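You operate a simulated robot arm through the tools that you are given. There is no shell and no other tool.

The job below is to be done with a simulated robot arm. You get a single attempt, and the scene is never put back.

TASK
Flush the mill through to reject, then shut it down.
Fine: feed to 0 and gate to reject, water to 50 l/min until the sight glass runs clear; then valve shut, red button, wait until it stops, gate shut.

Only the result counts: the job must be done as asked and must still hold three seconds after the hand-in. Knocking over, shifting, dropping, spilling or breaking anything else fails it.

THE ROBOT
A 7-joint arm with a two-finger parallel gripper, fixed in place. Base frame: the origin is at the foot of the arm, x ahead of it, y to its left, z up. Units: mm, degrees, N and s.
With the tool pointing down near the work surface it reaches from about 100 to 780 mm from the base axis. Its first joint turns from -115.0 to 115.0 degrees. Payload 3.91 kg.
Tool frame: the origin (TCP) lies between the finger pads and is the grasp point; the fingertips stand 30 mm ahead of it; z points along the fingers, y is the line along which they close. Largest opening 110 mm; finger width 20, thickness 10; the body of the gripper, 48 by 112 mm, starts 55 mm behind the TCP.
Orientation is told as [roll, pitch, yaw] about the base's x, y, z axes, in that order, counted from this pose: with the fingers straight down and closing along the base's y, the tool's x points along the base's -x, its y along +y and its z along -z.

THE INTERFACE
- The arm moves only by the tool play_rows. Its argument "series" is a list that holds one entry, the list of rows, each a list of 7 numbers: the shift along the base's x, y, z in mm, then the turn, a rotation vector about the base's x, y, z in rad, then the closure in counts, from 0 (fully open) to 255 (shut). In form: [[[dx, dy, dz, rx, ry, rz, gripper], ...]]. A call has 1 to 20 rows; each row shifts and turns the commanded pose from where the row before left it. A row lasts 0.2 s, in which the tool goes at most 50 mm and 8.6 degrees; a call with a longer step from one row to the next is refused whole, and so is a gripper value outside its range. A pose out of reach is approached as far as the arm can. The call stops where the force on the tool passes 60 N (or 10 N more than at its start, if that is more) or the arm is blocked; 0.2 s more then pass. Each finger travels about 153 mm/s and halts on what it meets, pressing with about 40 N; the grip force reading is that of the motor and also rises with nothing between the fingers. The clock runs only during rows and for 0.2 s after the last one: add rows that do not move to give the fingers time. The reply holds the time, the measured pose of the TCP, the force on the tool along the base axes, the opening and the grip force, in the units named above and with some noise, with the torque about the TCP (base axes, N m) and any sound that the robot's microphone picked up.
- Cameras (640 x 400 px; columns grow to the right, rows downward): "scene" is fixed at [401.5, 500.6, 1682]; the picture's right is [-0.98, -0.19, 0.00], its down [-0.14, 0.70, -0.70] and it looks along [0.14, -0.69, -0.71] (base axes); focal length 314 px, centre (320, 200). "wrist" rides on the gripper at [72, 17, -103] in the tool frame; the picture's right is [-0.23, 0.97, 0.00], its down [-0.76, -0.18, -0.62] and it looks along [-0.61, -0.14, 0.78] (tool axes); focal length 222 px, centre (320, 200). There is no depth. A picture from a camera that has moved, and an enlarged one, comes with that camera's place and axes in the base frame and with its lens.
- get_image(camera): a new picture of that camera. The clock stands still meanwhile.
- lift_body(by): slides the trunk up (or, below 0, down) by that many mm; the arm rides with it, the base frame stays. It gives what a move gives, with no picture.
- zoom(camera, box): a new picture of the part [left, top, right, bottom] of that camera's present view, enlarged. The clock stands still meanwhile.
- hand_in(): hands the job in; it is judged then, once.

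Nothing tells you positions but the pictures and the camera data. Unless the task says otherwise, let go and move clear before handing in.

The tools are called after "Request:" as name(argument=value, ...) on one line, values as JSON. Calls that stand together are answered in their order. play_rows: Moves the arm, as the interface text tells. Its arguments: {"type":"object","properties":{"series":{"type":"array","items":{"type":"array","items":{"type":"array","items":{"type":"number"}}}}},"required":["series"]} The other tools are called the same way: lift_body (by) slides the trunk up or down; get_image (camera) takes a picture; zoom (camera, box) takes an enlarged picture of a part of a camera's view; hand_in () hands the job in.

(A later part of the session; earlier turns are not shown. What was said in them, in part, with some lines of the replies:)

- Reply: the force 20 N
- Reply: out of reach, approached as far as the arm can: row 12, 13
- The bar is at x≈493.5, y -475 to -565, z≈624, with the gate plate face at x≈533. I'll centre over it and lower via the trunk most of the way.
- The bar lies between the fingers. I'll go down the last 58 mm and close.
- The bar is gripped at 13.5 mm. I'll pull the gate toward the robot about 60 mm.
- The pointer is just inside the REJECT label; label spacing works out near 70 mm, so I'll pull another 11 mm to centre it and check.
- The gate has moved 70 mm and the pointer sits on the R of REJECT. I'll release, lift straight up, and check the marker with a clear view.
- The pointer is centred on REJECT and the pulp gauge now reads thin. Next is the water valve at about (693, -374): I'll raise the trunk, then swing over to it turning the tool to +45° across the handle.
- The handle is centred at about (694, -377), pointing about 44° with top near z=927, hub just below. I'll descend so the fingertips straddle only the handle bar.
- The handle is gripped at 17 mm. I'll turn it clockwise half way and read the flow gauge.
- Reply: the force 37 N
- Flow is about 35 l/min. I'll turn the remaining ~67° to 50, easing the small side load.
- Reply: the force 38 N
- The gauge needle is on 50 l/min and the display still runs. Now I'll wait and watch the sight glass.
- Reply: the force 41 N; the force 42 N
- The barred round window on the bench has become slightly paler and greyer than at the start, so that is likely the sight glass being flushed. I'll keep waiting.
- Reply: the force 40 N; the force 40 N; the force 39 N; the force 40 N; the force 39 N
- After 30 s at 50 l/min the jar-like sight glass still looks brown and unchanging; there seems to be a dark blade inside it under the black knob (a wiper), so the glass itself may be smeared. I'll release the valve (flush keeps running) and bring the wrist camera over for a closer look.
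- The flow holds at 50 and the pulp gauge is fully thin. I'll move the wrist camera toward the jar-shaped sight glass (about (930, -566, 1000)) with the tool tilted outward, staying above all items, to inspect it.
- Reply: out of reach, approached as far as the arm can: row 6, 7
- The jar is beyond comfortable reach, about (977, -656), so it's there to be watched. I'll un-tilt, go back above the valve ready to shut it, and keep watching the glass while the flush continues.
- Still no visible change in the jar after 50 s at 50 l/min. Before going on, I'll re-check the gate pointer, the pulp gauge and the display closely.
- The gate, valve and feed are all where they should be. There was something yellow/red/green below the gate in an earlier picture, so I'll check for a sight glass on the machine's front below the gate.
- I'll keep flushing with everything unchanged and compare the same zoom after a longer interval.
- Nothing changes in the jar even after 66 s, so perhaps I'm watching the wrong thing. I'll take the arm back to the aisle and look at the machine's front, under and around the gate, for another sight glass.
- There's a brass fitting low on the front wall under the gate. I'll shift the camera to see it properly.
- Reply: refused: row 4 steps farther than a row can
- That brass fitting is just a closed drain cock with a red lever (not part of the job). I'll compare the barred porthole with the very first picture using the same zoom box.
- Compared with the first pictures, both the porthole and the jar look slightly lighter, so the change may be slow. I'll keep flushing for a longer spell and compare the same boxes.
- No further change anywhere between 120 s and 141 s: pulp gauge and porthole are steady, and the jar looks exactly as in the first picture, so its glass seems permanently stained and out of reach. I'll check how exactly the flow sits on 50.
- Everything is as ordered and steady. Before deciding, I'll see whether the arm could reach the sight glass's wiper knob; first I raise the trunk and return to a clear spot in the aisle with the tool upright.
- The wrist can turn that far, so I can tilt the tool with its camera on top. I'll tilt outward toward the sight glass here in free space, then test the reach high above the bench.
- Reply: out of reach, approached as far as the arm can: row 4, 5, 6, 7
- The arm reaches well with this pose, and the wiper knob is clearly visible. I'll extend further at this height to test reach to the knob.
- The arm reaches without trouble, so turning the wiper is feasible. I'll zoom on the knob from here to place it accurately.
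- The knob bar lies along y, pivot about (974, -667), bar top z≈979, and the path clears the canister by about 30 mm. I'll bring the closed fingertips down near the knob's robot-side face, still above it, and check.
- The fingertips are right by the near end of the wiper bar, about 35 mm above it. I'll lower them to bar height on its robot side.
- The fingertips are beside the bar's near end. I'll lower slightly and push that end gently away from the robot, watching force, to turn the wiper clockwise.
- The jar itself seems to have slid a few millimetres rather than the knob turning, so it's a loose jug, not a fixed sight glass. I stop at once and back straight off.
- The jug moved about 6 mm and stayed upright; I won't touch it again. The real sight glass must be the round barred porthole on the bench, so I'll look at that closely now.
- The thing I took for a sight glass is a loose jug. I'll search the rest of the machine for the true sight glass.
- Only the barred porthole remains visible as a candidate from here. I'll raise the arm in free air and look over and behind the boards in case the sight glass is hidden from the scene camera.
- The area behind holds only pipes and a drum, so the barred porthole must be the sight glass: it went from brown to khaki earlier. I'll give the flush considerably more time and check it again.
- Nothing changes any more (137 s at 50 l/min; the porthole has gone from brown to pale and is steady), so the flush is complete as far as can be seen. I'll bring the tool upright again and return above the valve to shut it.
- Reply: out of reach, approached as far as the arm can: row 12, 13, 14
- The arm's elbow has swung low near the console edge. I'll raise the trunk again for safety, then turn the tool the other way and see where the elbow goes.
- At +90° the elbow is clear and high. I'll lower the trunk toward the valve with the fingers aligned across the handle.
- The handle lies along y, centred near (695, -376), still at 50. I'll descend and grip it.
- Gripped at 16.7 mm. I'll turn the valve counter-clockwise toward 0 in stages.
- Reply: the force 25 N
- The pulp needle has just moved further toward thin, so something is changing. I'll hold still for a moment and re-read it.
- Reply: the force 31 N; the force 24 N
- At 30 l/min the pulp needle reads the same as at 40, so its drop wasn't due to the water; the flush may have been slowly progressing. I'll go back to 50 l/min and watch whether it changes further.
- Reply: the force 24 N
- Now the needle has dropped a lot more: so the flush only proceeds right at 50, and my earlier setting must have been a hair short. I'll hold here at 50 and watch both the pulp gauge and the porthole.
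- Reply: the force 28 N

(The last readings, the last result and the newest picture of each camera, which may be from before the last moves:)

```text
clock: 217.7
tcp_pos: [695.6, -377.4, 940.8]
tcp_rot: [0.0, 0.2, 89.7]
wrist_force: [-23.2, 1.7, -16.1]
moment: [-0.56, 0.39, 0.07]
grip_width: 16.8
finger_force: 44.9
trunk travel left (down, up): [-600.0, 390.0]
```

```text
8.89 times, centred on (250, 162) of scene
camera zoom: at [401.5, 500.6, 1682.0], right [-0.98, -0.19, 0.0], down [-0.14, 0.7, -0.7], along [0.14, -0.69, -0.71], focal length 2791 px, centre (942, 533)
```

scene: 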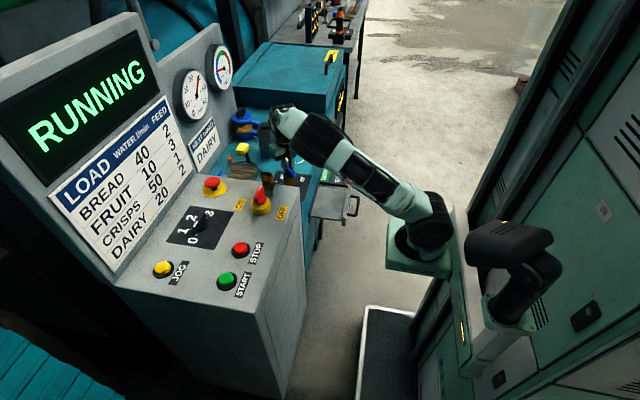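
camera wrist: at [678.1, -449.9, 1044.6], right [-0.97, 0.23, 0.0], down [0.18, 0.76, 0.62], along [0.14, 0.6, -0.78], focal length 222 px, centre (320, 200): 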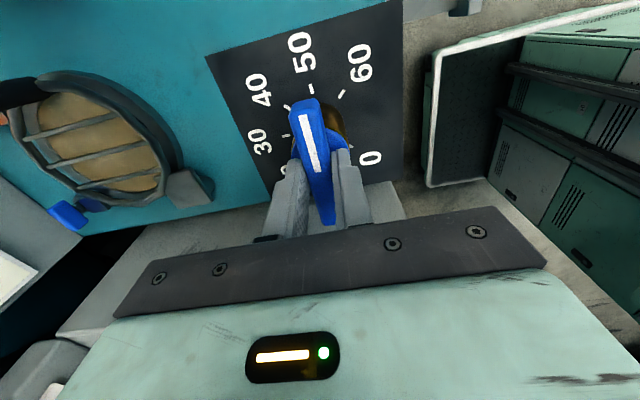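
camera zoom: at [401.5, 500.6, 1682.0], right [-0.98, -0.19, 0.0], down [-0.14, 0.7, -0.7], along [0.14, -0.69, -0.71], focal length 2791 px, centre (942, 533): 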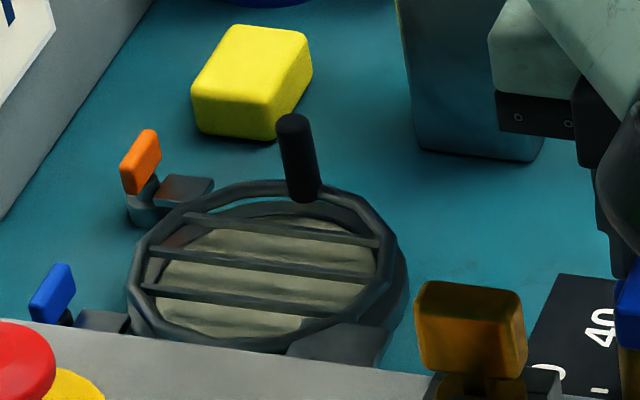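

The porthole is now visibly clearing (brown to grey-green) and the pulp needle is near the thin end. I'll keep holding at 50.

Request:
play_rows(series=[[[0, 0, 0, 0, 0, 0, 255], [0, 0, 0, 0, 0, 0, 255], [0, 0, 0, 0, 0, 0, 255], [0, 0, 0, 0, 0, 0, 255], [0, 0, 0, 0, 0, 0, 255], [0, 0, 0, 0, 0, 0, 255], [0, 0, 0, 0, 0, 0, 255], [0, 0, 0, 0, 0, 0, 255], [0, 0, 0, 0, 0, 0, 255], [0, 0, 0, 0, 0, 0, 255]]])

Request:
zoom(camera="scene", box=[170, 35, 250, 115])

Request:
zoom(camera="scene", box=[225, 140, 275, 185])

```text
clock: 219.9
tcp_pos: [694.3, -376.0, 940.4]
tcp_rot: [0.1, 0.2, 89.8]
wrist_force: [-23.7, -2.2, -16.0]
moment: [-0.05, 0.42, 0.01]
grip_width: 16.6
finger_force: 44.9
trunk travel left (down, up): [-600.0, 390.0]
```

```text
5.00 times, centred on (210, 75) of scene
camera zoom: at [401.5, 500.6, 1682.0], right [-0.98, -0.19, 0.0], down [-0.14, 0.7, -0.7], along [0.14, -0.69, -0.71], focal length 1570 px, centre (870, 825)
```

zoom: 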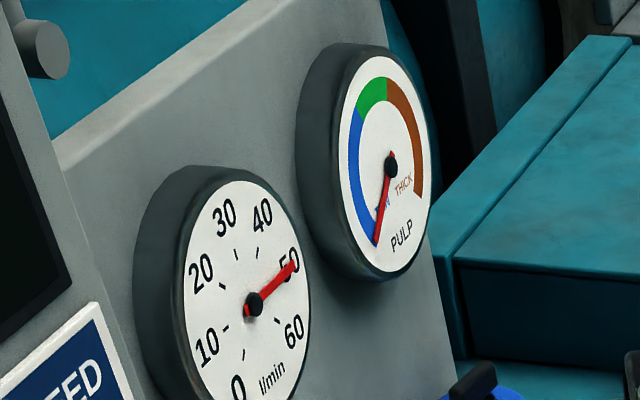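

```text
8.89 times, centred on (250, 162) of scene
camera zoom: at [401.5, 500.6, 1682.0], right [-0.98, -0.19, 0.0], down [-0.14, 0.7, -0.7], along [0.14, -0.69, -0.71], focal length 2791 px, centre (942, 533)
```

zoom: 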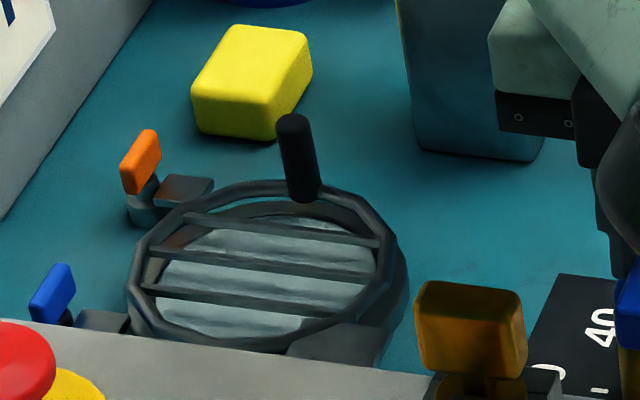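

The porthole now shows clear, bluish water. I'll hold a few more seconds to be sure it is fully clear.

Request:
play_rows(series=[[[0, 0, 0, 0, 0, 0, 255], [0, 0, 0, 0, 0, 0, 255], [0, 0, 0, 0, 0, 0, 255], [0, 0, 0, 0, 0, 0, 255], [0, 0, 0, 0, 0, 0, 255], [0, 0, 0, 0, 0, 0, 255], [0, 0, 0, 0, 0, 0, 255], [0, 0, 0, 0, 0, 0, 255], [0, 0, 0, 0, 0, 0, 255], [0, 0, 0, 0, 0, 0, 255], [0, 0, 0, 0, 0, 0, 255], [0, 0, 0, 0, 0, 0, 255], [0, 0, 0, 0, 0, 0, 255], [0, 0, 0, 0, 0, 0, 255], [0, 0, 0, 0, 0, 0, 255], [0, 0, 0, 0, 0, 0, 255], [0, 0, 0, 0, 0, 0, 255], [0, 0, 0, 0, 0, 0, 255], [0, 0, 0, 0, 0, 0, 255], [0, 0, 0, 0, 0, 0, 255]]])

Request:
play_rows(series=[[[0, 0, 0, 0, 0, 0, 255], [0, 0, 0, 0, 0, 0, 255], [0, 0, 0, 0, 0, 0, 255], [0, 0, 0, 0, 0, 0, 255], [0, 0, 0, 0, 0, 0, 255], [0, 0, 0, 0, 0, 0, 255], [0, 0, 0, 0, 0, 0, 255], [0, 0, 0, 0, 0, 0, 255], [0, 0, 0, 0, 0, 0, 255], [0, 0, 0, 0, 0, 0, 255], [0, 0, 0, 0, 0, 0, 255], [0, 0, 0, 0, 0, 0, 255], [0, 0, 0, 0, 0, 0, 255], [0, 0, 0, 0, 0, 0, 255], [0, 0, 0, 0, 0, 0, 255], [0, 0, 0, 0, 0, 0, 255], [0, 0, 0, 0, 0, 0, 255], [0, 0, 0, 0, 0, 0, 255], [0, 0, 0, 0, 0, 0, 255], [0, 0, 0, 0, 0, 0, 255]]])

Request:
zoom(camera="scene", box=[170, 35, 250, 115])

Request:
zoom(camera="scene", box=[225, 140, 275, 185])

```text
clock: 224.1
tcp_pos: [694.3, -376.8, 940.9]
tcp_rot: [0.1, 0.1, 89.8]
wrist_force: [-24.4, -3.1, -13.6]
moment: [-0.05, 0.4, 0.02]
grip_width: 16.7
finger_force: 44.3
trunk travel left (down, up): [-600.0, 390.0]
```

```text
clock: 228.3
tcp_pos: [695.7, -376.3, 941.6]
tcp_rot: [0.1, 0.1, 89.8]
wrist_force: [-23.4, -3.2, -14.6]
moment: [-0.02, 0.41, 0.05]
grip_width: 16.7
finger_force: 45.4
trunk travel left (down, up): [-600.0, 390.0]
```

```text
5.00 times, centred on (210, 75) of scene
camera zoom: at [401.5, 500.6, 1682.0], right [-0.98, -0.19, 0.0], down [-0.14, 0.7, -0.7], along [0.14, -0.69, -0.71], focal length 1570 px, centre (870, 825)
```

zoom: 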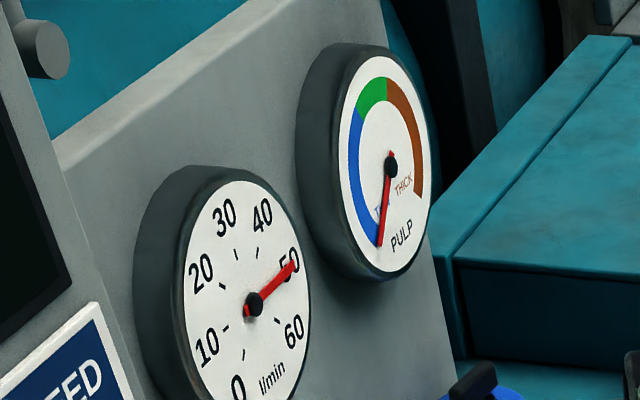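

```text
8.89 times, centred on (250, 162) of scene
camera zoom: at [401.5, 500.6, 1682.0], right [-0.98, -0.19, 0.0], down [-0.14, 0.7, -0.7], along [0.14, -0.69, -0.71], focal length 2791 px, centre (942, 533)
```

zoom: 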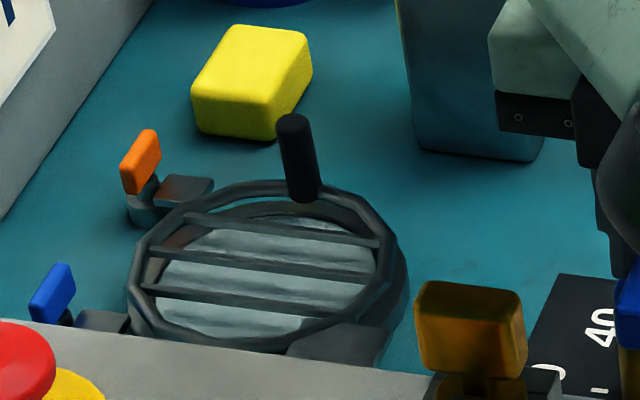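

The sight glass is fully clear and pulp is at the thin end. Now I shut the valve: turning counter-clockwise with the present grip as far as the wrist comfortably goes.

Request:
play_rows(series=[[[0, 0, 0, 0, 0, 0.1, 255], [0, 0, 0, 0, 0, 0.147, 255], [0, 0, 0, 0, 0, 0.147, 255], [0, 0, 0, 0, 0, 0.147, 255], [0, 0, 0, 0, 0, 0.147, 255], [0, 0, 0, 0, 0, 0.147, 255], [0.5, 0, 0, 0, 0, 0.147, 255], [0.5, 0, 0, 0, 0, 0.147, 255], [0.5, 0, 0, 0, 0, 0.147, 255], [0, 0, 0, 0, 0, 0.147, 255], [0, 0, 0, 0, 0, 0.147, 255], [0, 0, 0, 0, 0, 0.147, 255], [0, 0, 0, 0, 0, 0.147, 255], [0, 0, 0, 0, 0, 0.147, 255], [0, 0, 0, 0, 0, 0.147, 255], [0, 0, 0, 0, 0, 0, 255]]])

Request:
get_image(camera="scene")

Request:
zoom(camera="scene", box=[170, 35, 250, 115])

```text
clock: 231.7
tcp_pos: [695.9, -374.3, 941.4]
tcp_rot: [-0.3, 0.2, -146.4]
wrist_force: [-25.8, 22.5, -3.8]
moment: [-0.29, 0.69, -0.05]
grip_width: 17.1
finger_force: 44.8
trunk travel left (down, up): [-600.0, 390.0]
```

```text
taken
```

scene: 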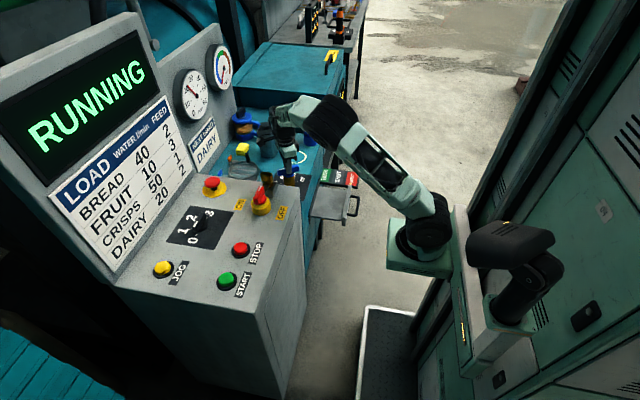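

```text
5.00 times, centred on (210, 75) of scene
camera zoom: at [401.5, 500.6, 1682.0], right [-0.98, -0.19, 0.0], down [-0.14, 0.7, -0.7], along [0.14, -0.69, -0.71], focal length 1570 px, centre (870, 825)
```

zoom: 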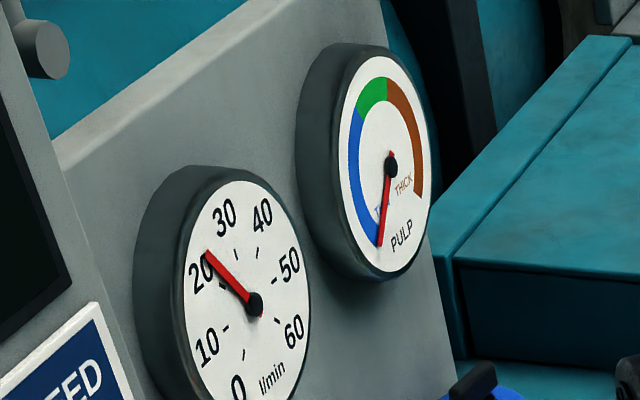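

Flow is down to about 22 l/min and the arm still has room. I'll continue.

Request:
play_rows(series=[[[-0.7, 0.7, 0, 0, 0, 0.147, 255], [-0.7, 0.7, 0, 0, 0, 0.147, 255], [0, 0.5, 0, 0, 0, 0.147, 255], [0, 0, 0, 0, 0, 0.147, 255], [0, 0, 0, 0, 0, 0.147, 255], [0, 0, 0, 0, 0, 0.147, 255], [0, 0, 0, 0, 0, 0, 255]]])

Request:
get_image(camera="scene")

Request:
zoom(camera="scene", box=[170, 35, 250, 115])

```text
clock: 233.3
tcp_pos: [695.2, -373.7, 940.7]
tcp_rot: [-0.2, 0.2, -95.9]
wrist_force: [-19.6, 15.8, -10.4]
moment: [-0.24, 0.19, -0.03]
grip_width: 16.7
finger_force: 45.0
trunk travel left (down, up): [-600.0, 390.0]
```

```text
taken
```

scene: 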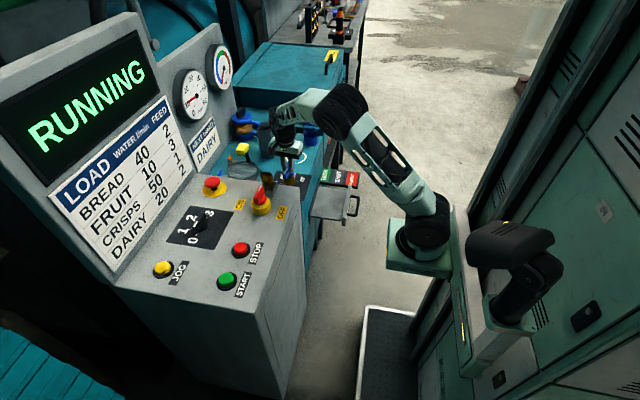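

```text
5.00 times, centred on (210, 75) of scene
camera zoom: at [401.5, 500.6, 1682.0], right [-0.98, -0.19, 0.0], down [-0.14, 0.7, -0.7], along [0.14, -0.69, -0.71], focal length 1570 px, centre (870, 825)
```

zoom: 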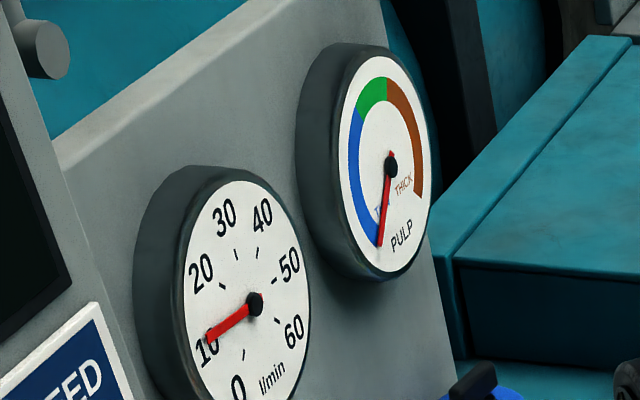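

Flow is about 11 l/min. I'll turn the last ~50° to 0.

Request:
play_rows(series=[[[-0.5, 0.5, 0, 0, 0, 0.147, 255], [-0.5, 0.5, 0, 0, 0, 0.147, 255], [0, 0, 0, 0, 0, 0.147, 255], [0, 0, 0, 0, 0, 0.147, 255], [0, 0, 0, 0, 0, 0.147, 255], [0, 0, 0, 0, 0, 0.147, 255], [0, 0, 0, 0, 0, 0, 255], [0, 0, 0, 0, 0, 0, 255]]])

Request:
zoom(camera="scene", box=[170, 35, 250, 115])

Request:
zoom(camera="scene", box=[178, 68, 212, 122])

Request:
get_image(camera="wrist")

```text
clock: 234.7
tcp_pos: [694.2, -375.0, 940.5]
tcp_rot: [-1.2, 0.3, -47.5]
wrist_force: [-15.5, -5.1, 2.0]
moment: [0.13, -0.84, 0.01]
grip_width: 17.2
finger_force: 44.6
out of reach, approached as far as the arm can: row 6
trunk travel left (down, up): [-600.0, 390.0]
stopped in row 7: the force on the tool passed its limit at 68 N (the readings are from after the stop); the commanded pose is now the measured one
```

```text
5.00 times, centred on (210, 75) of scene
camera zoom: at [401.5, 500.6, 1682.0], right [-0.98, -0.19, 0.0], down [-0.14, 0.7, -0.7], along [0.14, -0.69, -0.71], focal length 1570 px, centre (870, 825)
```

zoom: 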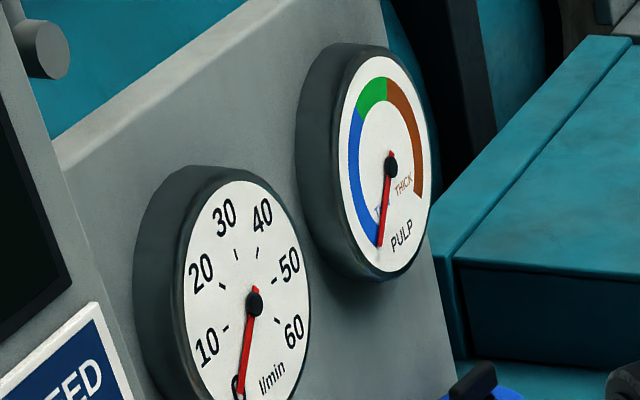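

```text
7.41 times, centred on (195, 95) of scene
camera zoom: at [401.5, 500.6, 1682.0], right [-0.98, -0.19, 0.0], down [-0.14, 0.7, -0.7], along [0.14, -0.69, -0.71], focal length 2326 px, centre (1246, 978)
```

zoom: 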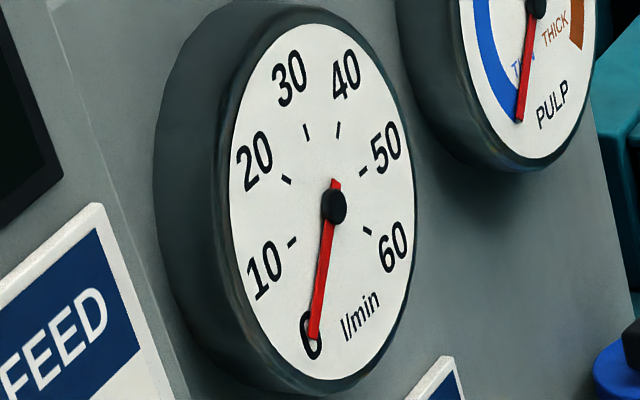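

```text
taken
camera wrist: at [660.6, -309.4, 1044.8], right [0.87, 0.49, -0.02], down [0.4, -0.67, 0.62], along [0.29, -0.55, -0.78], focal length 222 px, centre (320, 200)
```

wrist: 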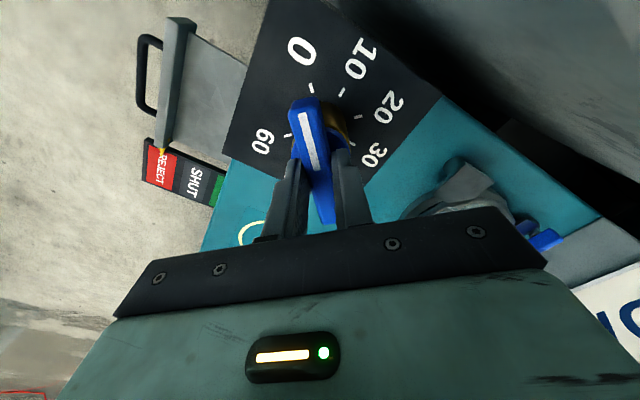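

The gauge sits at about 0. I'll release, rise and check that the handle is really at the 0 mark.

Request:
play_rows(series=[[[0, 0, 0, 0, 0, 0, 180], [0, 0, 0, 0, 0, 0, 100], [0, 0, 0, 0, 0, 0, 60], [0, 0, 30, 0, 0, 0, 60], [0, 0, 40, 0, 0, 0, 60], [0, 0, 40, 0, 0, 0, 60], [0, 0, 0, 0, 0, 0, 60]]])

Request:
zoom(camera="wrist", box=[220, 0, 420, 180])

Request:
zoom(camera="scene", box=[178, 68, 212, 122])

Request:
get_image(camera="scene")

```text
clock: 236.3
tcp_pos: [700.7, -371.4, 1050.6]
tcp_rot: [-1.1, 0.2, -47.5]
wrist_force: [0.3, 0.7, -0.5]
moment: [0.01, -0.01, -0.01]
grip_width: 84.4
finger_force: 0.0
out of reach, approached as far as the arm can: row 4
trunk travel left (down, up): [-600.0, 390.0]
```

```text
2.22 times, centred on (320, 90) of wrist
camera zoom: at [665.6, -306.3, 1154.2], right [0.87, 0.49, -0.02], down [0.4, -0.67, 0.62], along [0.29, -0.55, -0.78], focal length 494 px, centre (320, 444)
```

zoom: 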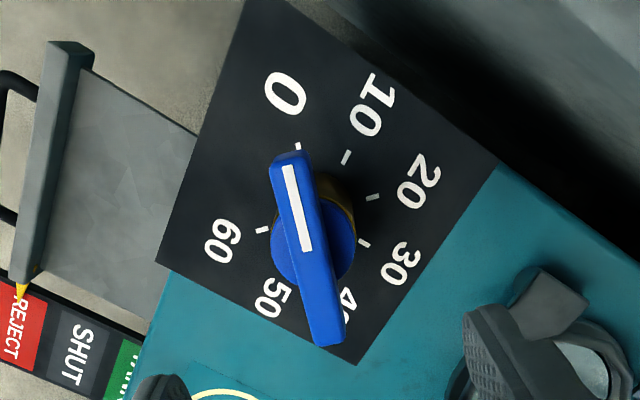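

```text
7.41 times, centred on (195, 95) of scene
camera zoom: at [401.5, 500.6, 1682.0], right [-0.98, -0.19, 0.0], down [-0.14, 0.7, -0.7], along [0.14, -0.69, -0.71], focal length 2326 px, centre (1246, 978)
```

zoom: 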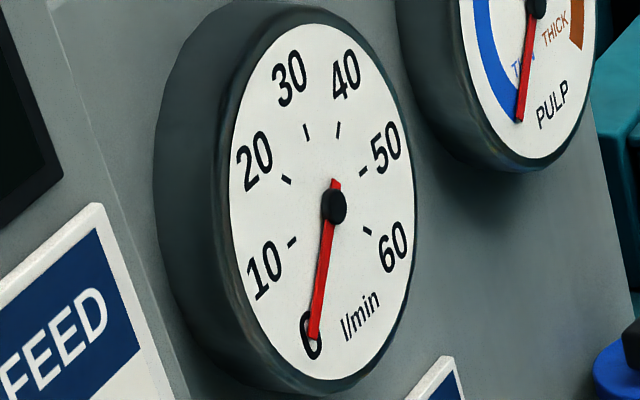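

```text
taken
```

scene: 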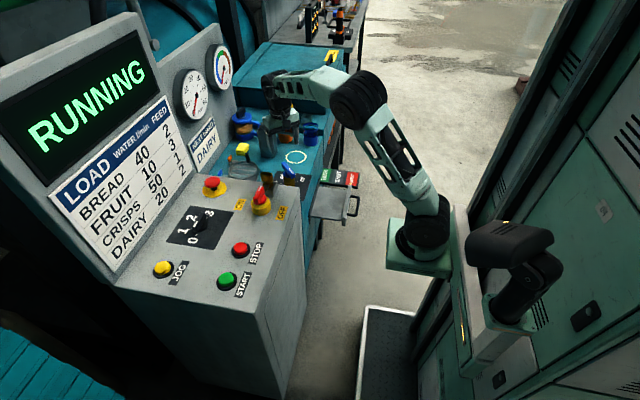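

Request:
zoom(camera="scene", box=[185, 95, 205, 118])

Request:
zoom(camera="scene", box=[225, 130, 305, 200])

```text
16.00 times, centred on (195, 106) of scene
camera zoom: at [401.5, 500.6, 1682.0], right [-0.98, -0.19, 0.0], down [-0.14, 0.7, -0.7], along [0.14, -0.69, -0.71], focal length 5023 px, centre (2320, 1696)
```

zoom: 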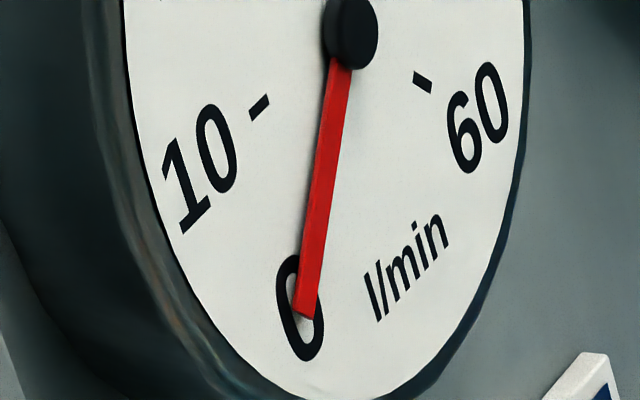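

```text
5.71 times, centred on (265, 165) of scene
camera zoom: at [401.5, 500.6, 1682.0], right [-0.98, -0.19, 0.0], down [-0.14, 0.7, -0.7], along [0.14, -0.69, -0.71], focal length 1794 px, centre (634, 400)
```

zoom: 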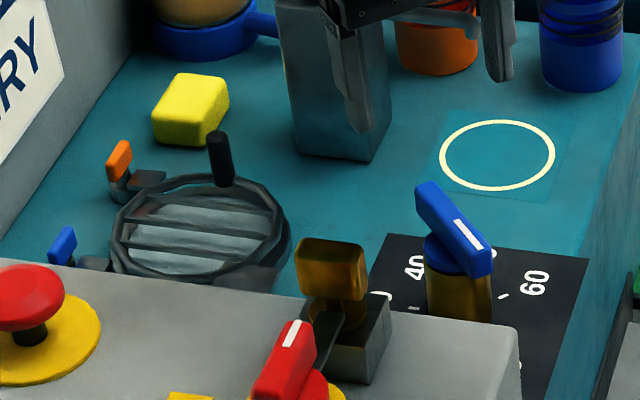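

The needle points straight at 0 and the sight glass stays clear. Next is the red STOP button at about (721, 28): I'll rise and move over the console with closed fingers, unwinding the wrist on the way.

Request:
play_rows(series=[[[-2, 0, 45, 0, 0, -0.1, 150], [-2, 0, 45, 0, 0, -0.14, 255], [2, 20, 20, 0, 0, -0.145, 255], [2, 25, 0, 0, 0, -0.145, 255], [2, 25, 0, 0, 0, -0.145, 255], [2, 25, 0, 0, 0, -0.145, 255], [2, 25, 0, 0, 0, -0.145, 255], [2, 25, 0, 0, 0, -0.145, 255], [2, 25, 0, 0, 0, -0.145, 255], [2, 25, 0, 0, 0, -0.145, 255], [2, 25, 0, 0, 0, -0.145, 255], [2, 25, 0, 0, 0, -0.145, 255], [2, 25, 0, 0, 0, -0.145, 255], [2, 25, 0, 0, 0, -0.145, 255], [2, 25, 0, 0, 0, -0.145, 255], [2, 25, 0, 0, 0, -0.145, 255], [0, 25, 0, 0, 0, -0.145, 255], [0, 25, 0, 0, 0, 0, 255], [0, 0, 0, 0, 0, 0, 255]]])

Request:
get_image(camera="scene")

Request:
get_image(camera="wrist")

```text
clock: 240.3
tcp_pos: [724.6, 24.6, 1159.7]
tcp_rot: [-1.2, 0.3, 174.2]
wrist_force: [0.2, 0.7, -0.4]
moment: [0.01, 0.02, 0.0]
grip_width: 0.0
finger_force: 37.4
trunk travel left (down, up): [-600.0, 390.0]
```

```text
taken
```

scene: 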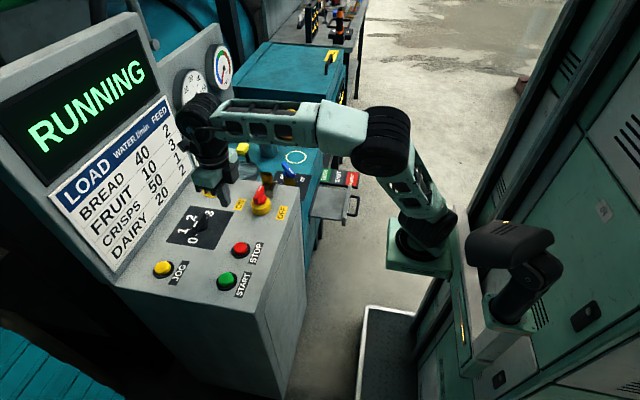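

```text
taken
camera wrist: at [794.5, -1.6, 1264.4], right [-0.32, -0.95, -0.02], down [-0.74, 0.24, 0.62], along [-0.59, 0.22, -0.78], focal length 222 px, centre (320, 200)
```

wrist: 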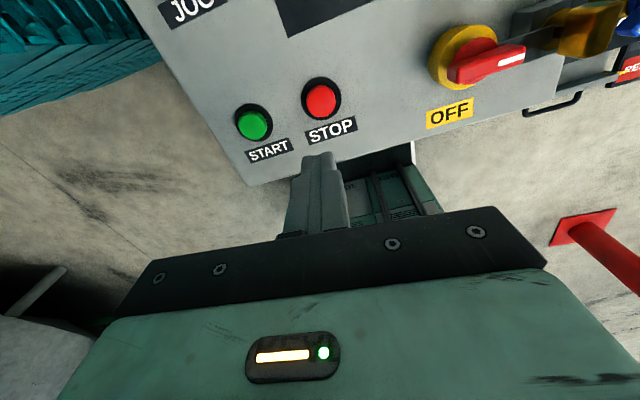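

Request:
zoom(camera="wrist", box=[230, 60, 410, 180])

Request:
zoom(camera="scene", box=[170, 180, 290, 290])

```text
3.33 times, centred on (320, 120) of wrist
camera zoom: at [794.5, -1.6, 1264.4], right [-0.32, -0.95, -0.02], down [-0.74, 0.24, 0.62], along [-0.59, 0.22, -0.78], focal length 740 px, centre (320, 467)
```

zoom: 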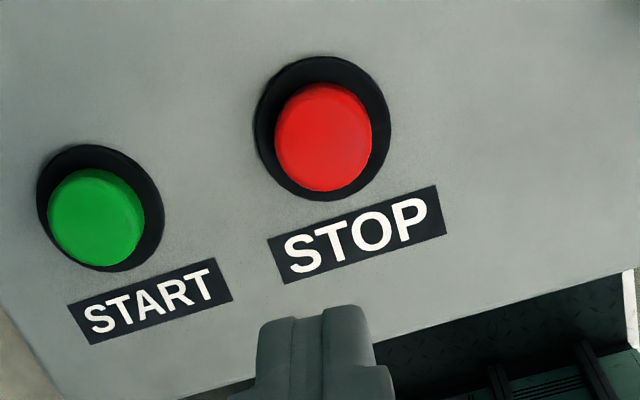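

```text
3.64 times, centred on (230, 235) of scene
camera zoom: at [401.5, 500.6, 1682.0], right [-0.98, -0.19, 0.0], down [-0.14, 0.7, -0.7], along [0.14, -0.69, -0.71], focal length 1142 px, centre (647, 73)
```

zoom: 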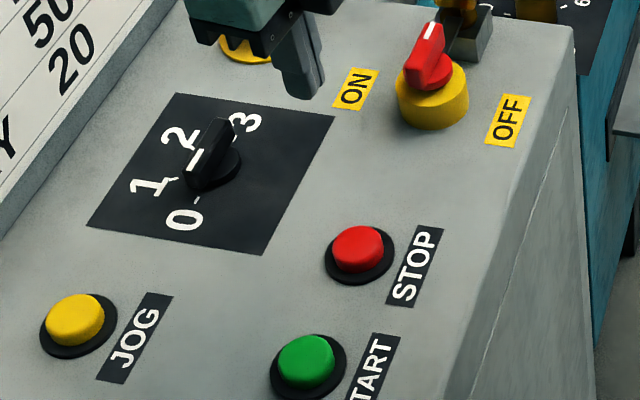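

STOP is at about (720, 28), cap top about z=960. I'll centre over it, level the tool, and come down to just above the cap.

Request:
play_rows(series=[[[-4.5, 4, 0, 0.02, -0.005, 0, 255], [0, 0, -45, 0, 0, 0, 255], [0, 0, -45, 0, 0, 0, 255], [0, 0, -45, 0, 0, 0, 255], [0, 0, -22, 0, 0, 0, 255], [0, 0, 0, 0, 0, 0, 255]]])

Request:
zoom(camera="scene", box=[200, 210, 290, 290])

Request:
get_image(camera="wrist")

```text
clock: 241.7
tcp_pos: [718.2, 27.4, 1003.7]
tcp_rot: [-2.4, 0.4, 174.4]
wrist_force: [0.0, -0.4, 0.0]
moment: [0.01, -0.02, 0.0]
grip_width: 0.1
finger_force: 37.5
trunk travel left (down, up): [-600.0, 390.0]
```

```text
5.00 times, centred on (245, 250) of scene
camera zoom: at [401.5, 500.6, 1682.0], right [-0.98, -0.19, 0.0], down [-0.14, 0.7, -0.7], along [0.14, -0.69, -0.71], focal length 1570 px, centre (695, -50)
```

zoom: 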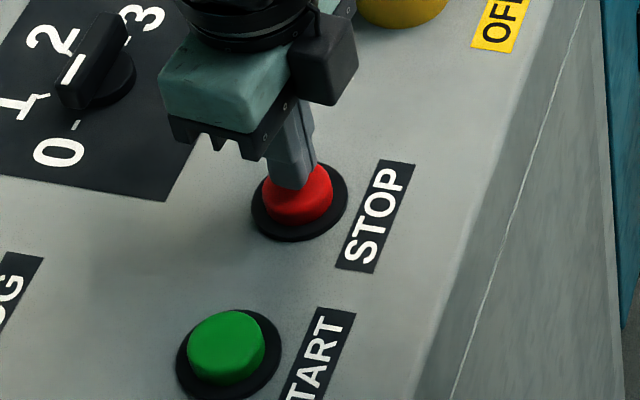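

```text
taken
camera wrist: at [788.1, -1.0, 1106.8], right [-0.32, -0.95, -0.04], down [-0.75, 0.23, 0.62], along [-0.58, 0.23, -0.78], focal length 222 px, centre (320, 200)
```

wrist: 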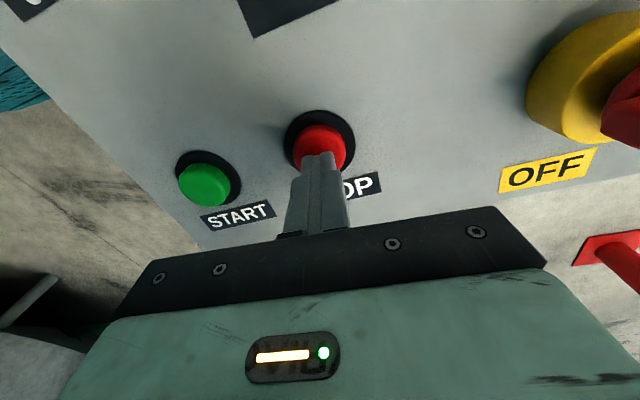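

The fingertips are right over the red cap. I'll level the tool and press straight down in small steps.

Request:
play_rows(series=[[[0, 0, 0, -0.042, 0, 0, 255], [0, 0, -6, 0, 0, 0, 255], [0, 0, -5, 0, 0, 0, 255], [0, 0, -4, 0, 0, 0, 255], [0, 0, -4, 0, 0, 0, 255], [0, 0, 0, 0, 0, 0, 255]]])

Request:
zoom(camera="scene", box=[200, 210, 290, 290])

Request:
get_image(camera="scene")

```text
clock: 243.1
tcp_pos: [719.0, 28.3, 988.6]
tcp_rot: [0.1, 1.1, 174.4]
wrist_force: [2.5, 1.0, 38.2]
moment: [0.08, 0.16, 0.13]
grip_width: 0.0
finger_force: 37.8
trunk travel left (down, up): [-600.0, 390.0]
heard: click
```

```text
5.00 times, centred on (245, 250) of scene
camera zoom: at [401.5, 500.6, 1682.0], right [-0.98, -0.19, 0.0], down [-0.14, 0.7, -0.7], along [0.14, -0.69, -0.71], focal length 1570 px, centre (695, -50)
```

zoom: 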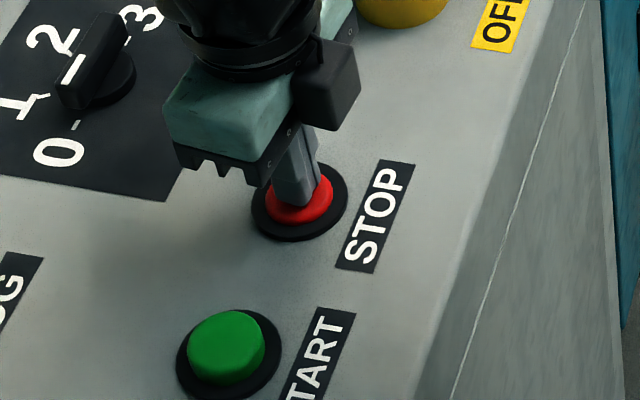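

```text
taken
```

scene: 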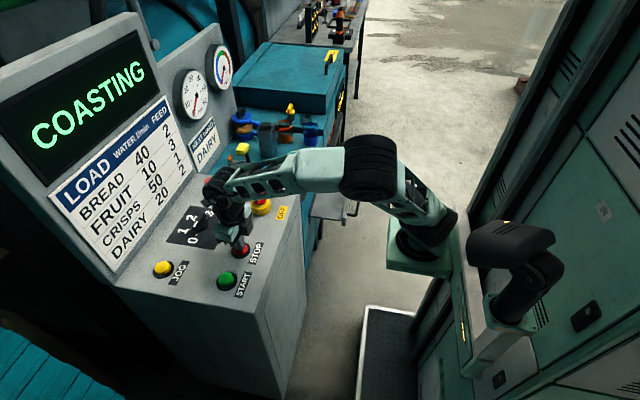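

Click heard and the display reads COASTING. I'll release the button, rise, and go toward the gate while it runs down (not touching the gate until it shows stopped).

Request:
play_rows(series=[[[0, 0, 15, 0, 0, 0, 255], [0, 0, 40, 0, 0, 0, 255], [0, 0, 45, 0, 0, 0, 255], [0, 0, 45, 0, 0, 0, 255], [0, 0, 25, 0, 0, 0, 255], [-12, -36, 0, 0, 0, -0.147, 255], [-12, -36, 0, 0, 0, -0.147, 255], [-12, -36, 0, 0, 0, -0.147, 255], [-12, -36, 0, 0, 0, -0.147, 255], [-12, -36, 0, 0, 0, -0.147, 255], [-12, -36, 0, 0, 0, -0.147, 255], [-12, -36, 0, 0, 0, -0.147, 255], [-12, -36, 0, 0, 0, -0.147, 181], [-12, -36, 0, 0, 0, -0.147, 181], [-12, -36, 0, 0, 0, -0.147, 181], [0, 0, 0, 0, 0, 0, 181]]])

Request:
get_image(camera="scene")

```text
clock: 246.5
tcp_pos: [599.3, -330.5, 1154.3]
tcp_rot: [0.1, 0.6, 90.1]
wrist_force: [-0.3, 0.5, 0.9]
moment: [-0.01, 0.01, -0.02]
grip_width: 31.8
finger_force: 0.0
trunk travel left (down, up): [-600.0, 390.0]
```

```text
taken
```

scene: 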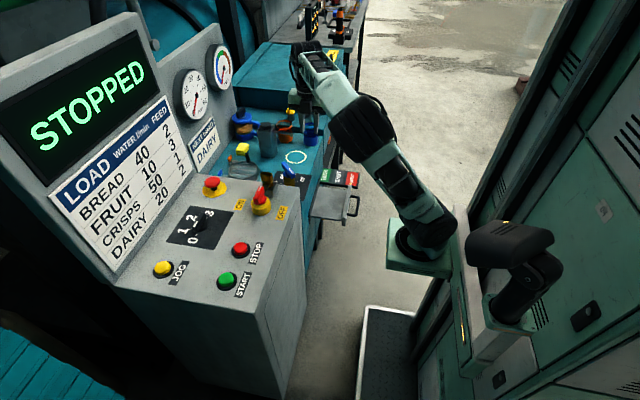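

The display now reads STOPPED. I'll move above the gate handle (now about x=424, y=-518) and lower with the trunk.

Request:
play_rows(series=[[[-29, -31, 0, 0, 0, 0, 181], [-29, -31, 0, 0, 0, 0, 181], [-29, -31, 0, 0, 0, 0, 181], [-29, -31, 0, 0, 0, 0, 181], [-29, -31, 0, 0, 0, 0, 181], [-29, -31, 0, 0, 0, 0, 181], [0, 0, 0, 0, 0, 0, 181]]])

Request:
lift_body(by=-300)

Request:
get_image(camera="scene")

Request:
get_image(camera="wrist")

```text
clock: 248.1
tcp_pos: [426.6, -515.6, 1154.6]
tcp_rot: [0.1, 0.6, 90.2]
wrist_force: [-0.4, 0.0, -0.7]
moment: [-0.03, -0.01, 0.0]
grip_width: 32.0
finger_force: 0.1
trunk travel left (down, up): [-600.0, 390.0]
```

```text
clock: 251.1
tcp_pos: [427.0, -516.3, 853.4]
tcp_rot: [0.2, 0.7, 90.2]
wrist_force: [0.4, -0.5, 0.3]
moment: [-0.02, -0.01, -0.02]
grip_width: 31.6
finger_force: 0.0
trunk travel left (down, up): [-300.0, 690.0]
```

```text
taken
```

scene: 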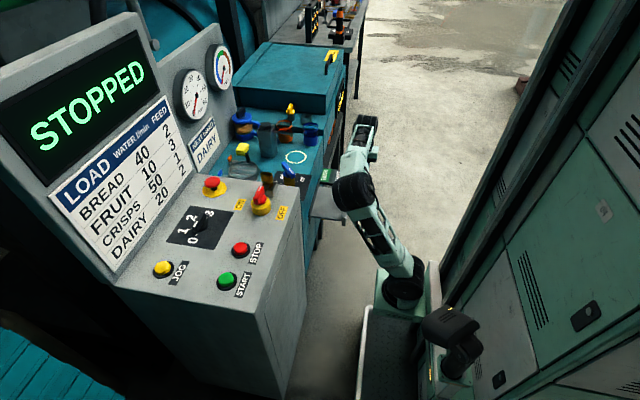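

```text
taken
camera wrist: at [410.6, -588.2, 959.1], right [-0.97, 0.22, 0.0], down [0.18, 0.77, 0.61], along [0.14, 0.6, -0.79], focal length 222 px, centre (320, 200)
```

wrist: 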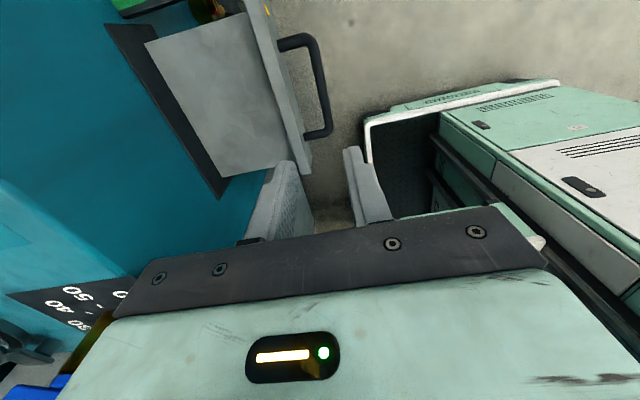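

Request:
zoom(camera="wrist", box=[220, 0, 400, 160])

Request:
zoom(camera="scene", box=[300, 110, 400, 240])

```text
2.50 times, centred on (310, 80) of wrist
camera zoom: at [410.6, -588.2, 959.1], right [-0.97, 0.22, 0.0], down [0.18, 0.77, 0.61], along [0.14, 0.6, -0.79], focal length 555 px, centre (345, 500)
```

zoom: 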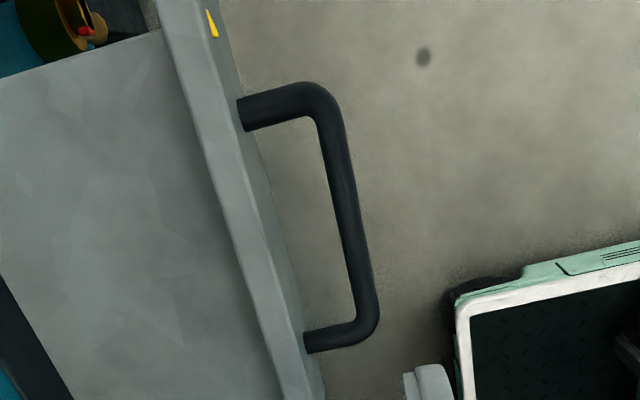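

```text
3.08 times, centred on (350, 175) of scene
camera zoom: at [401.5, 500.6, 1682.0], right [-0.98, -0.19, 0.0], down [-0.14, 0.7, -0.7], along [0.14, -0.69, -0.71], focal length 966 px, centre (228, 277)
```

zoom: 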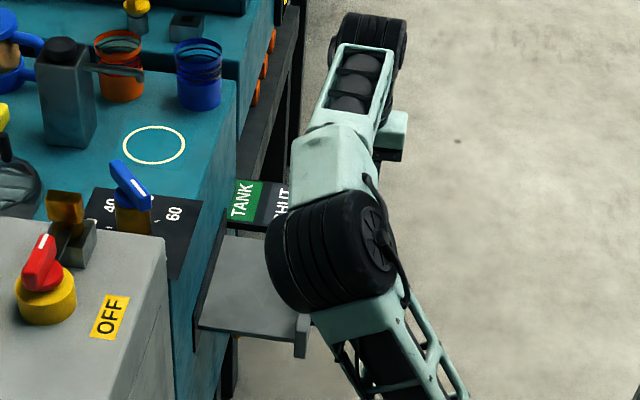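

The bar is at x≈423. I'll centre and lower the remaining way.

Request:
play_rows(series=[[[-4, -2, 0, 0, 0, 0, 181], [0, 0, 0, 0, 0, 0, 181]]])

Request:
lift_body(by=-150)

Request:
get_image(camera="wrist")

Request:
get_image(camera="scene")

```text
clock: 251.7
tcp_pos: [423.2, -518.1, 854.5]
tcp_rot: [0.2, 0.5, 90.2]
wrist_force: [-0.3, 0.5, 0.2]
moment: [-0.01, 0.02, 0.03]
grip_width: 31.8
finger_force: 0.0
trunk travel left (down, up): [-300.0, 690.0]
```

```text
clock: 253.5
tcp_pos: [422.6, -519.0, 704.6]
tcp_rot: [0.2, 0.6, 90.1]
wrist_force: [-0.1, -0.7, -0.2]
moment: [0.04, 0.01, -0.02]
grip_width: 31.8
finger_force: 0.1
trunk travel left (down, up): [-150.0, 840.0]
```

```text
taken
camera wrist: at [406.5, -590.3, 809.2], right [-0.97, 0.22, 0.0], down [0.18, 0.77, 0.61], along [0.14, 0.6, -0.79], focal length 222 px, centre (320, 200)
```

wrist: 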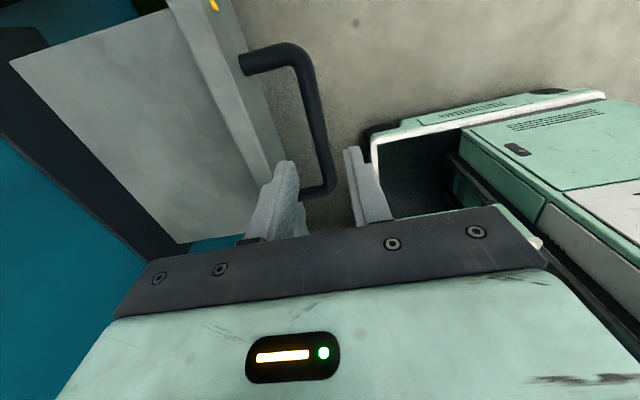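

```text
taken
```

scene: 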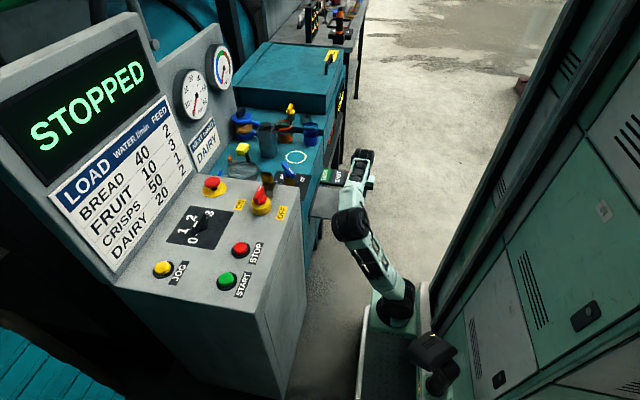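

Request:
play_rows(series=[[[0, 0, -25, 0, 0, 0, 181], [0, 0, -25, 0, 0, 0, 181], [0, 0, -19, 0, 0, 0, 181], [0, 0, 0, 0, 0, 0, 181], [0, 0, 0, 0, 0, 0, 255], [0, 0, 0, 0, 0, 0, 255], [0, 0, 0, 0, 0, 0, 255]]])

Request:
get_image(camera="wrist")

```text
clock: 255.1
tcp_pos: [423.6, -516.5, 635.6]
tcp_rot: [0.1, 0.6, 90.2]
wrist_force: [-2.4, -0.6, -4.8]
moment: [-0.57, 0.02, -0.17]
grip_width: 13.1
finger_force: 45.1
trunk travel left (down, up): [-150.0, 840.0]
```

```text
taken
camera wrist: at [406.9, -589.6, 739.5], right [-0.97, 0.22, 0.0], down [0.18, 0.77, 0.61], along [0.14, 0.6, -0.79], focal length 222 px, centre (320, 200)
```

wrist: 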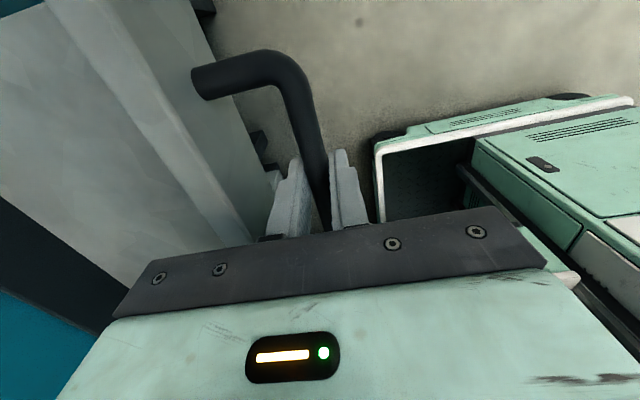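

The bar is gripped. I'll push the gate back in by 69.5 mm to its original SHUT position.

Request:
play_rows(series=[[[10, 0, 0, 0, 0, 0, 255], [14, 0, 0, 0, 0, 0, 255], [14, 0, 0, 0, 0, 0, 255], [14, 0, 0, 0, 0, 0, 255], [10, 0, 0, 0, 0, 0, 255], [7.5, 0, 0, 0, 0, 0, 255], [0, 0, 0, 0, 0, 0, 255], [0, 0, 0, 0, 0, 0, 255]]])

Request:
zoom(camera="scene", box=[320, 160, 370, 200])

Request:
get_image(camera="scene")

```text
clock: 256.9
tcp_pos: [493.1, -517.8, 635.4]
tcp_rot: [0.1, 0.6, 90.2]
wrist_force: [-1.2, 8.0, -16.0]
moment: [0.26, 0.03, -0.21]
grip_width: 13.7
finger_force: 45.1
trunk travel left (down, up): [-150.0, 840.0]
```

```text
10.00 times, centred on (345, 180) of scene
camera zoom: at [401.5, 500.6, 1682.0], right [-0.98, -0.19, 0.0], down [-0.14, 0.7, -0.7], along [0.14, -0.69, -0.71], focal length 3140 px, centre (70, 400)
```

zoom: 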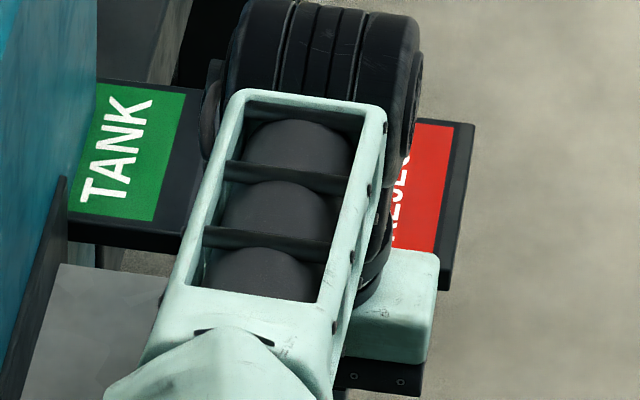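

```text
taken
```

scene: 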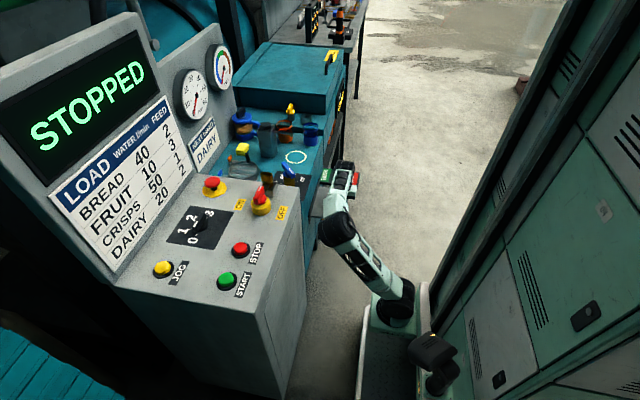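

The gate is back at the original handle position. I'll release, lift straight up, and check the pointer.

Request:
play_rows(series=[[[0, 0, 0, 0, 0, 0, 181], [0, 0, 0, 0, 0, 0, 181], [0, 0, 20, 0, 0, 0, 181], [0, 0, 40, 0, 0, 0, 181], [0, 0, 45, 0, 0, 0, 181], [0, 0, 45, 0, 0, 0, 181], [0, 0, 45, 0, 0, 0, 181], [-20, 20, 40, 0, 0, 0, 181], [-30, 30, 20, 0, 0, 0, 181], [-30, 30, 0, 0, 0, 0, 181], [0, 0, 0, 0, 0, 0, 181]]])

Request:
zoom(camera="scene", box=[300, 160, 370, 230])

Request:
get_image(camera="scene")

```text
clock: 259.3
tcp_pos: [411.4, -437.9, 890.0]
tcp_rot: [0.1, 0.6, 90.1]
wrist_force: [0.2, 0.6, -0.6]
moment: [0.02, 0.01, -0.01]
grip_width: 31.7
finger_force: 0.0
trunk travel left (down, up): [-150.0, 840.0]
```

```text
5.71 times, centred on (335, 195) of scene
camera zoom: at [401.5, 500.6, 1682.0], right [-0.98, -0.19, 0.0], down [-0.14, 0.7, -0.7], along [0.14, -0.69, -0.71], focal length 1794 px, centre (234, 229)
```

zoom: 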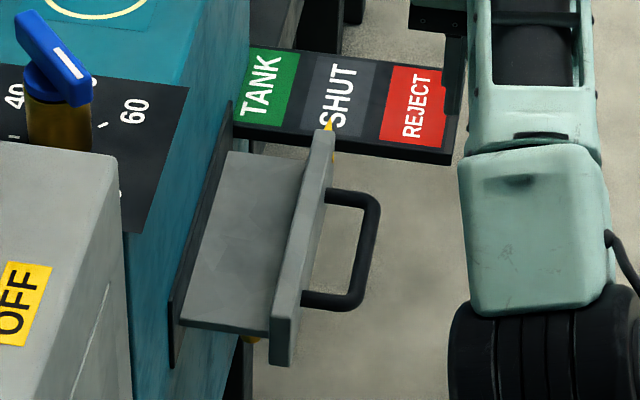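

```text
taken
```

scene: 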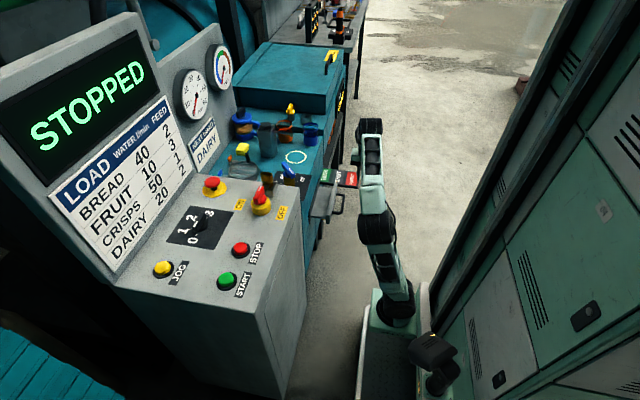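

The gate pointer is back on SHUT exactly as at the start, the display says STOPPED. I'll do a last check of all controls, the gauges and the jug I nudged.

Request:
zoom(camera="scene", box=[230, 105, 260, 145])

Request:
zoom(camera="scene", box=[220, 90, 340, 190])

Request:
zoom(camera="scene", box=[130, 150, 310, 300])

Request:
zoom(camera="scene", box=[160, 30, 250, 130])

```text
10.00 times, centred on (245, 125) of scene
camera zoom: at [401.5, 500.6, 1682.0], right [-0.98, -0.19, 0.0], down [-0.14, 0.7, -0.7], along [0.14, -0.69, -0.71], focal length 3140 px, centre (1070, 950)
```

zoom: 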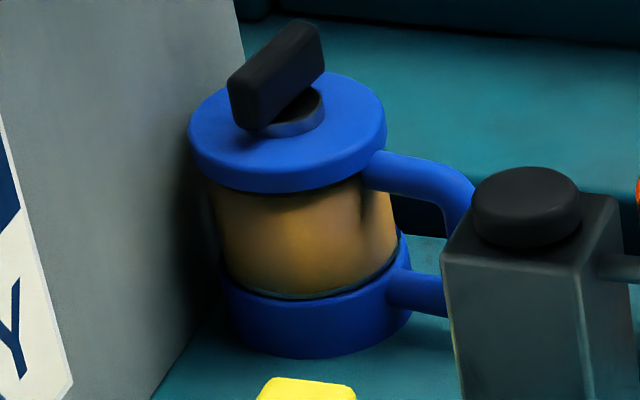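

```text
4.00 times, centred on (280, 140) of scene
camera zoom: at [401.5, 500.6, 1682.0], right [-0.98, -0.19, 0.0], down [-0.14, 0.7, -0.7], along [0.14, -0.69, -0.71], focal length 1256 px, centre (480, 440)
```

zoom: 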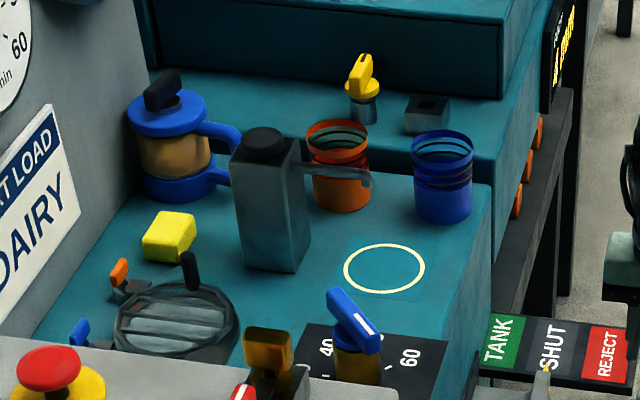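

```text
2.67 times, centred on (220, 225) of scene
camera zoom: at [401.5, 500.6, 1682.0], right [-0.98, -0.19, 0.0], down [-0.14, 0.7, -0.7], along [0.14, -0.69, -0.71], focal length 837 px, centre (587, 133)
```

zoom: 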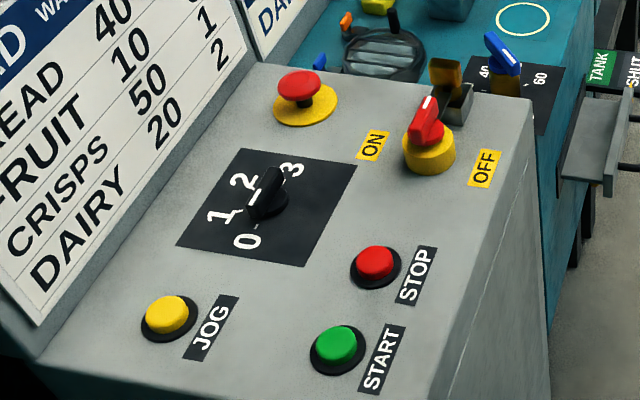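

```text
4.00 times, centred on (205, 80) of scene
camera zoom: at [401.5, 500.6, 1682.0], right [-0.98, -0.19, 0.0], down [-0.14, 0.7, -0.7], along [0.14, -0.69, -0.71], focal length 1256 px, centre (780, 680)
```

zoom: 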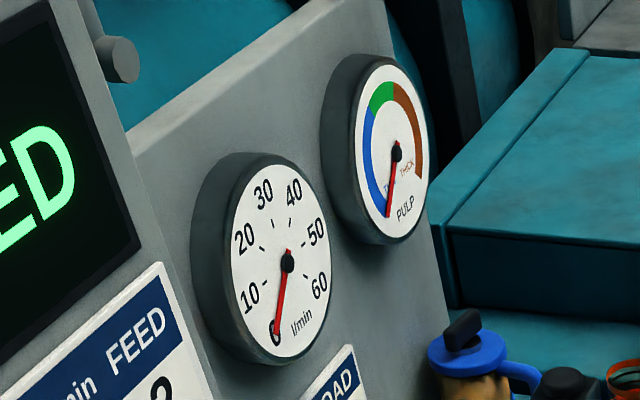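

Everything reads as ordered: feed 0, flow 0, sight glass clear, display STOPPED, gate on SHUT, E-stop and isolator untouched. The arm is clear in the aisle. The one blemish is that I pushed a loose jug by about 6 mm when I mistook it for the sight glass; it is standing upright and I'm leaving it alone rather than risk moving it more. I'm handing in now.

Request:
hand_in()

```text
The job is handed in.
```

The mill is flushed through to reject and shut down, but along the way I pushed a loose jug on the bench about 6 mm. If any shift counts, that may fail the job.

- **Flush:** I set feed to 0, gate to REJECT and water to 50 l/min. At my first setting the sight glass did not clear in over two minutes. It seems I was just under 50. After I regripped the valve and set it to 50 again, it cleared within about five seconds. I held it there for another eight.
- **Shutdown:** I closed the valve and the flow gauge reads 0. I pressed the red STOP button, and the display went from COASTING to STOPPED. Only then did I push the gate back to SHUT.
- **Final state:** Feed is at 0. I left the emergency stop and the ON/OFF isolator alone, and the arm is clear in the aisle.
- **Jug:** I mistook the blue-lidded jug on the bench for the sight glass and pushed what I took for its wiper knob. The jug slid about 6 mm and turned a few degrees. It is still upright, and I left it there rather than risk moving it further.
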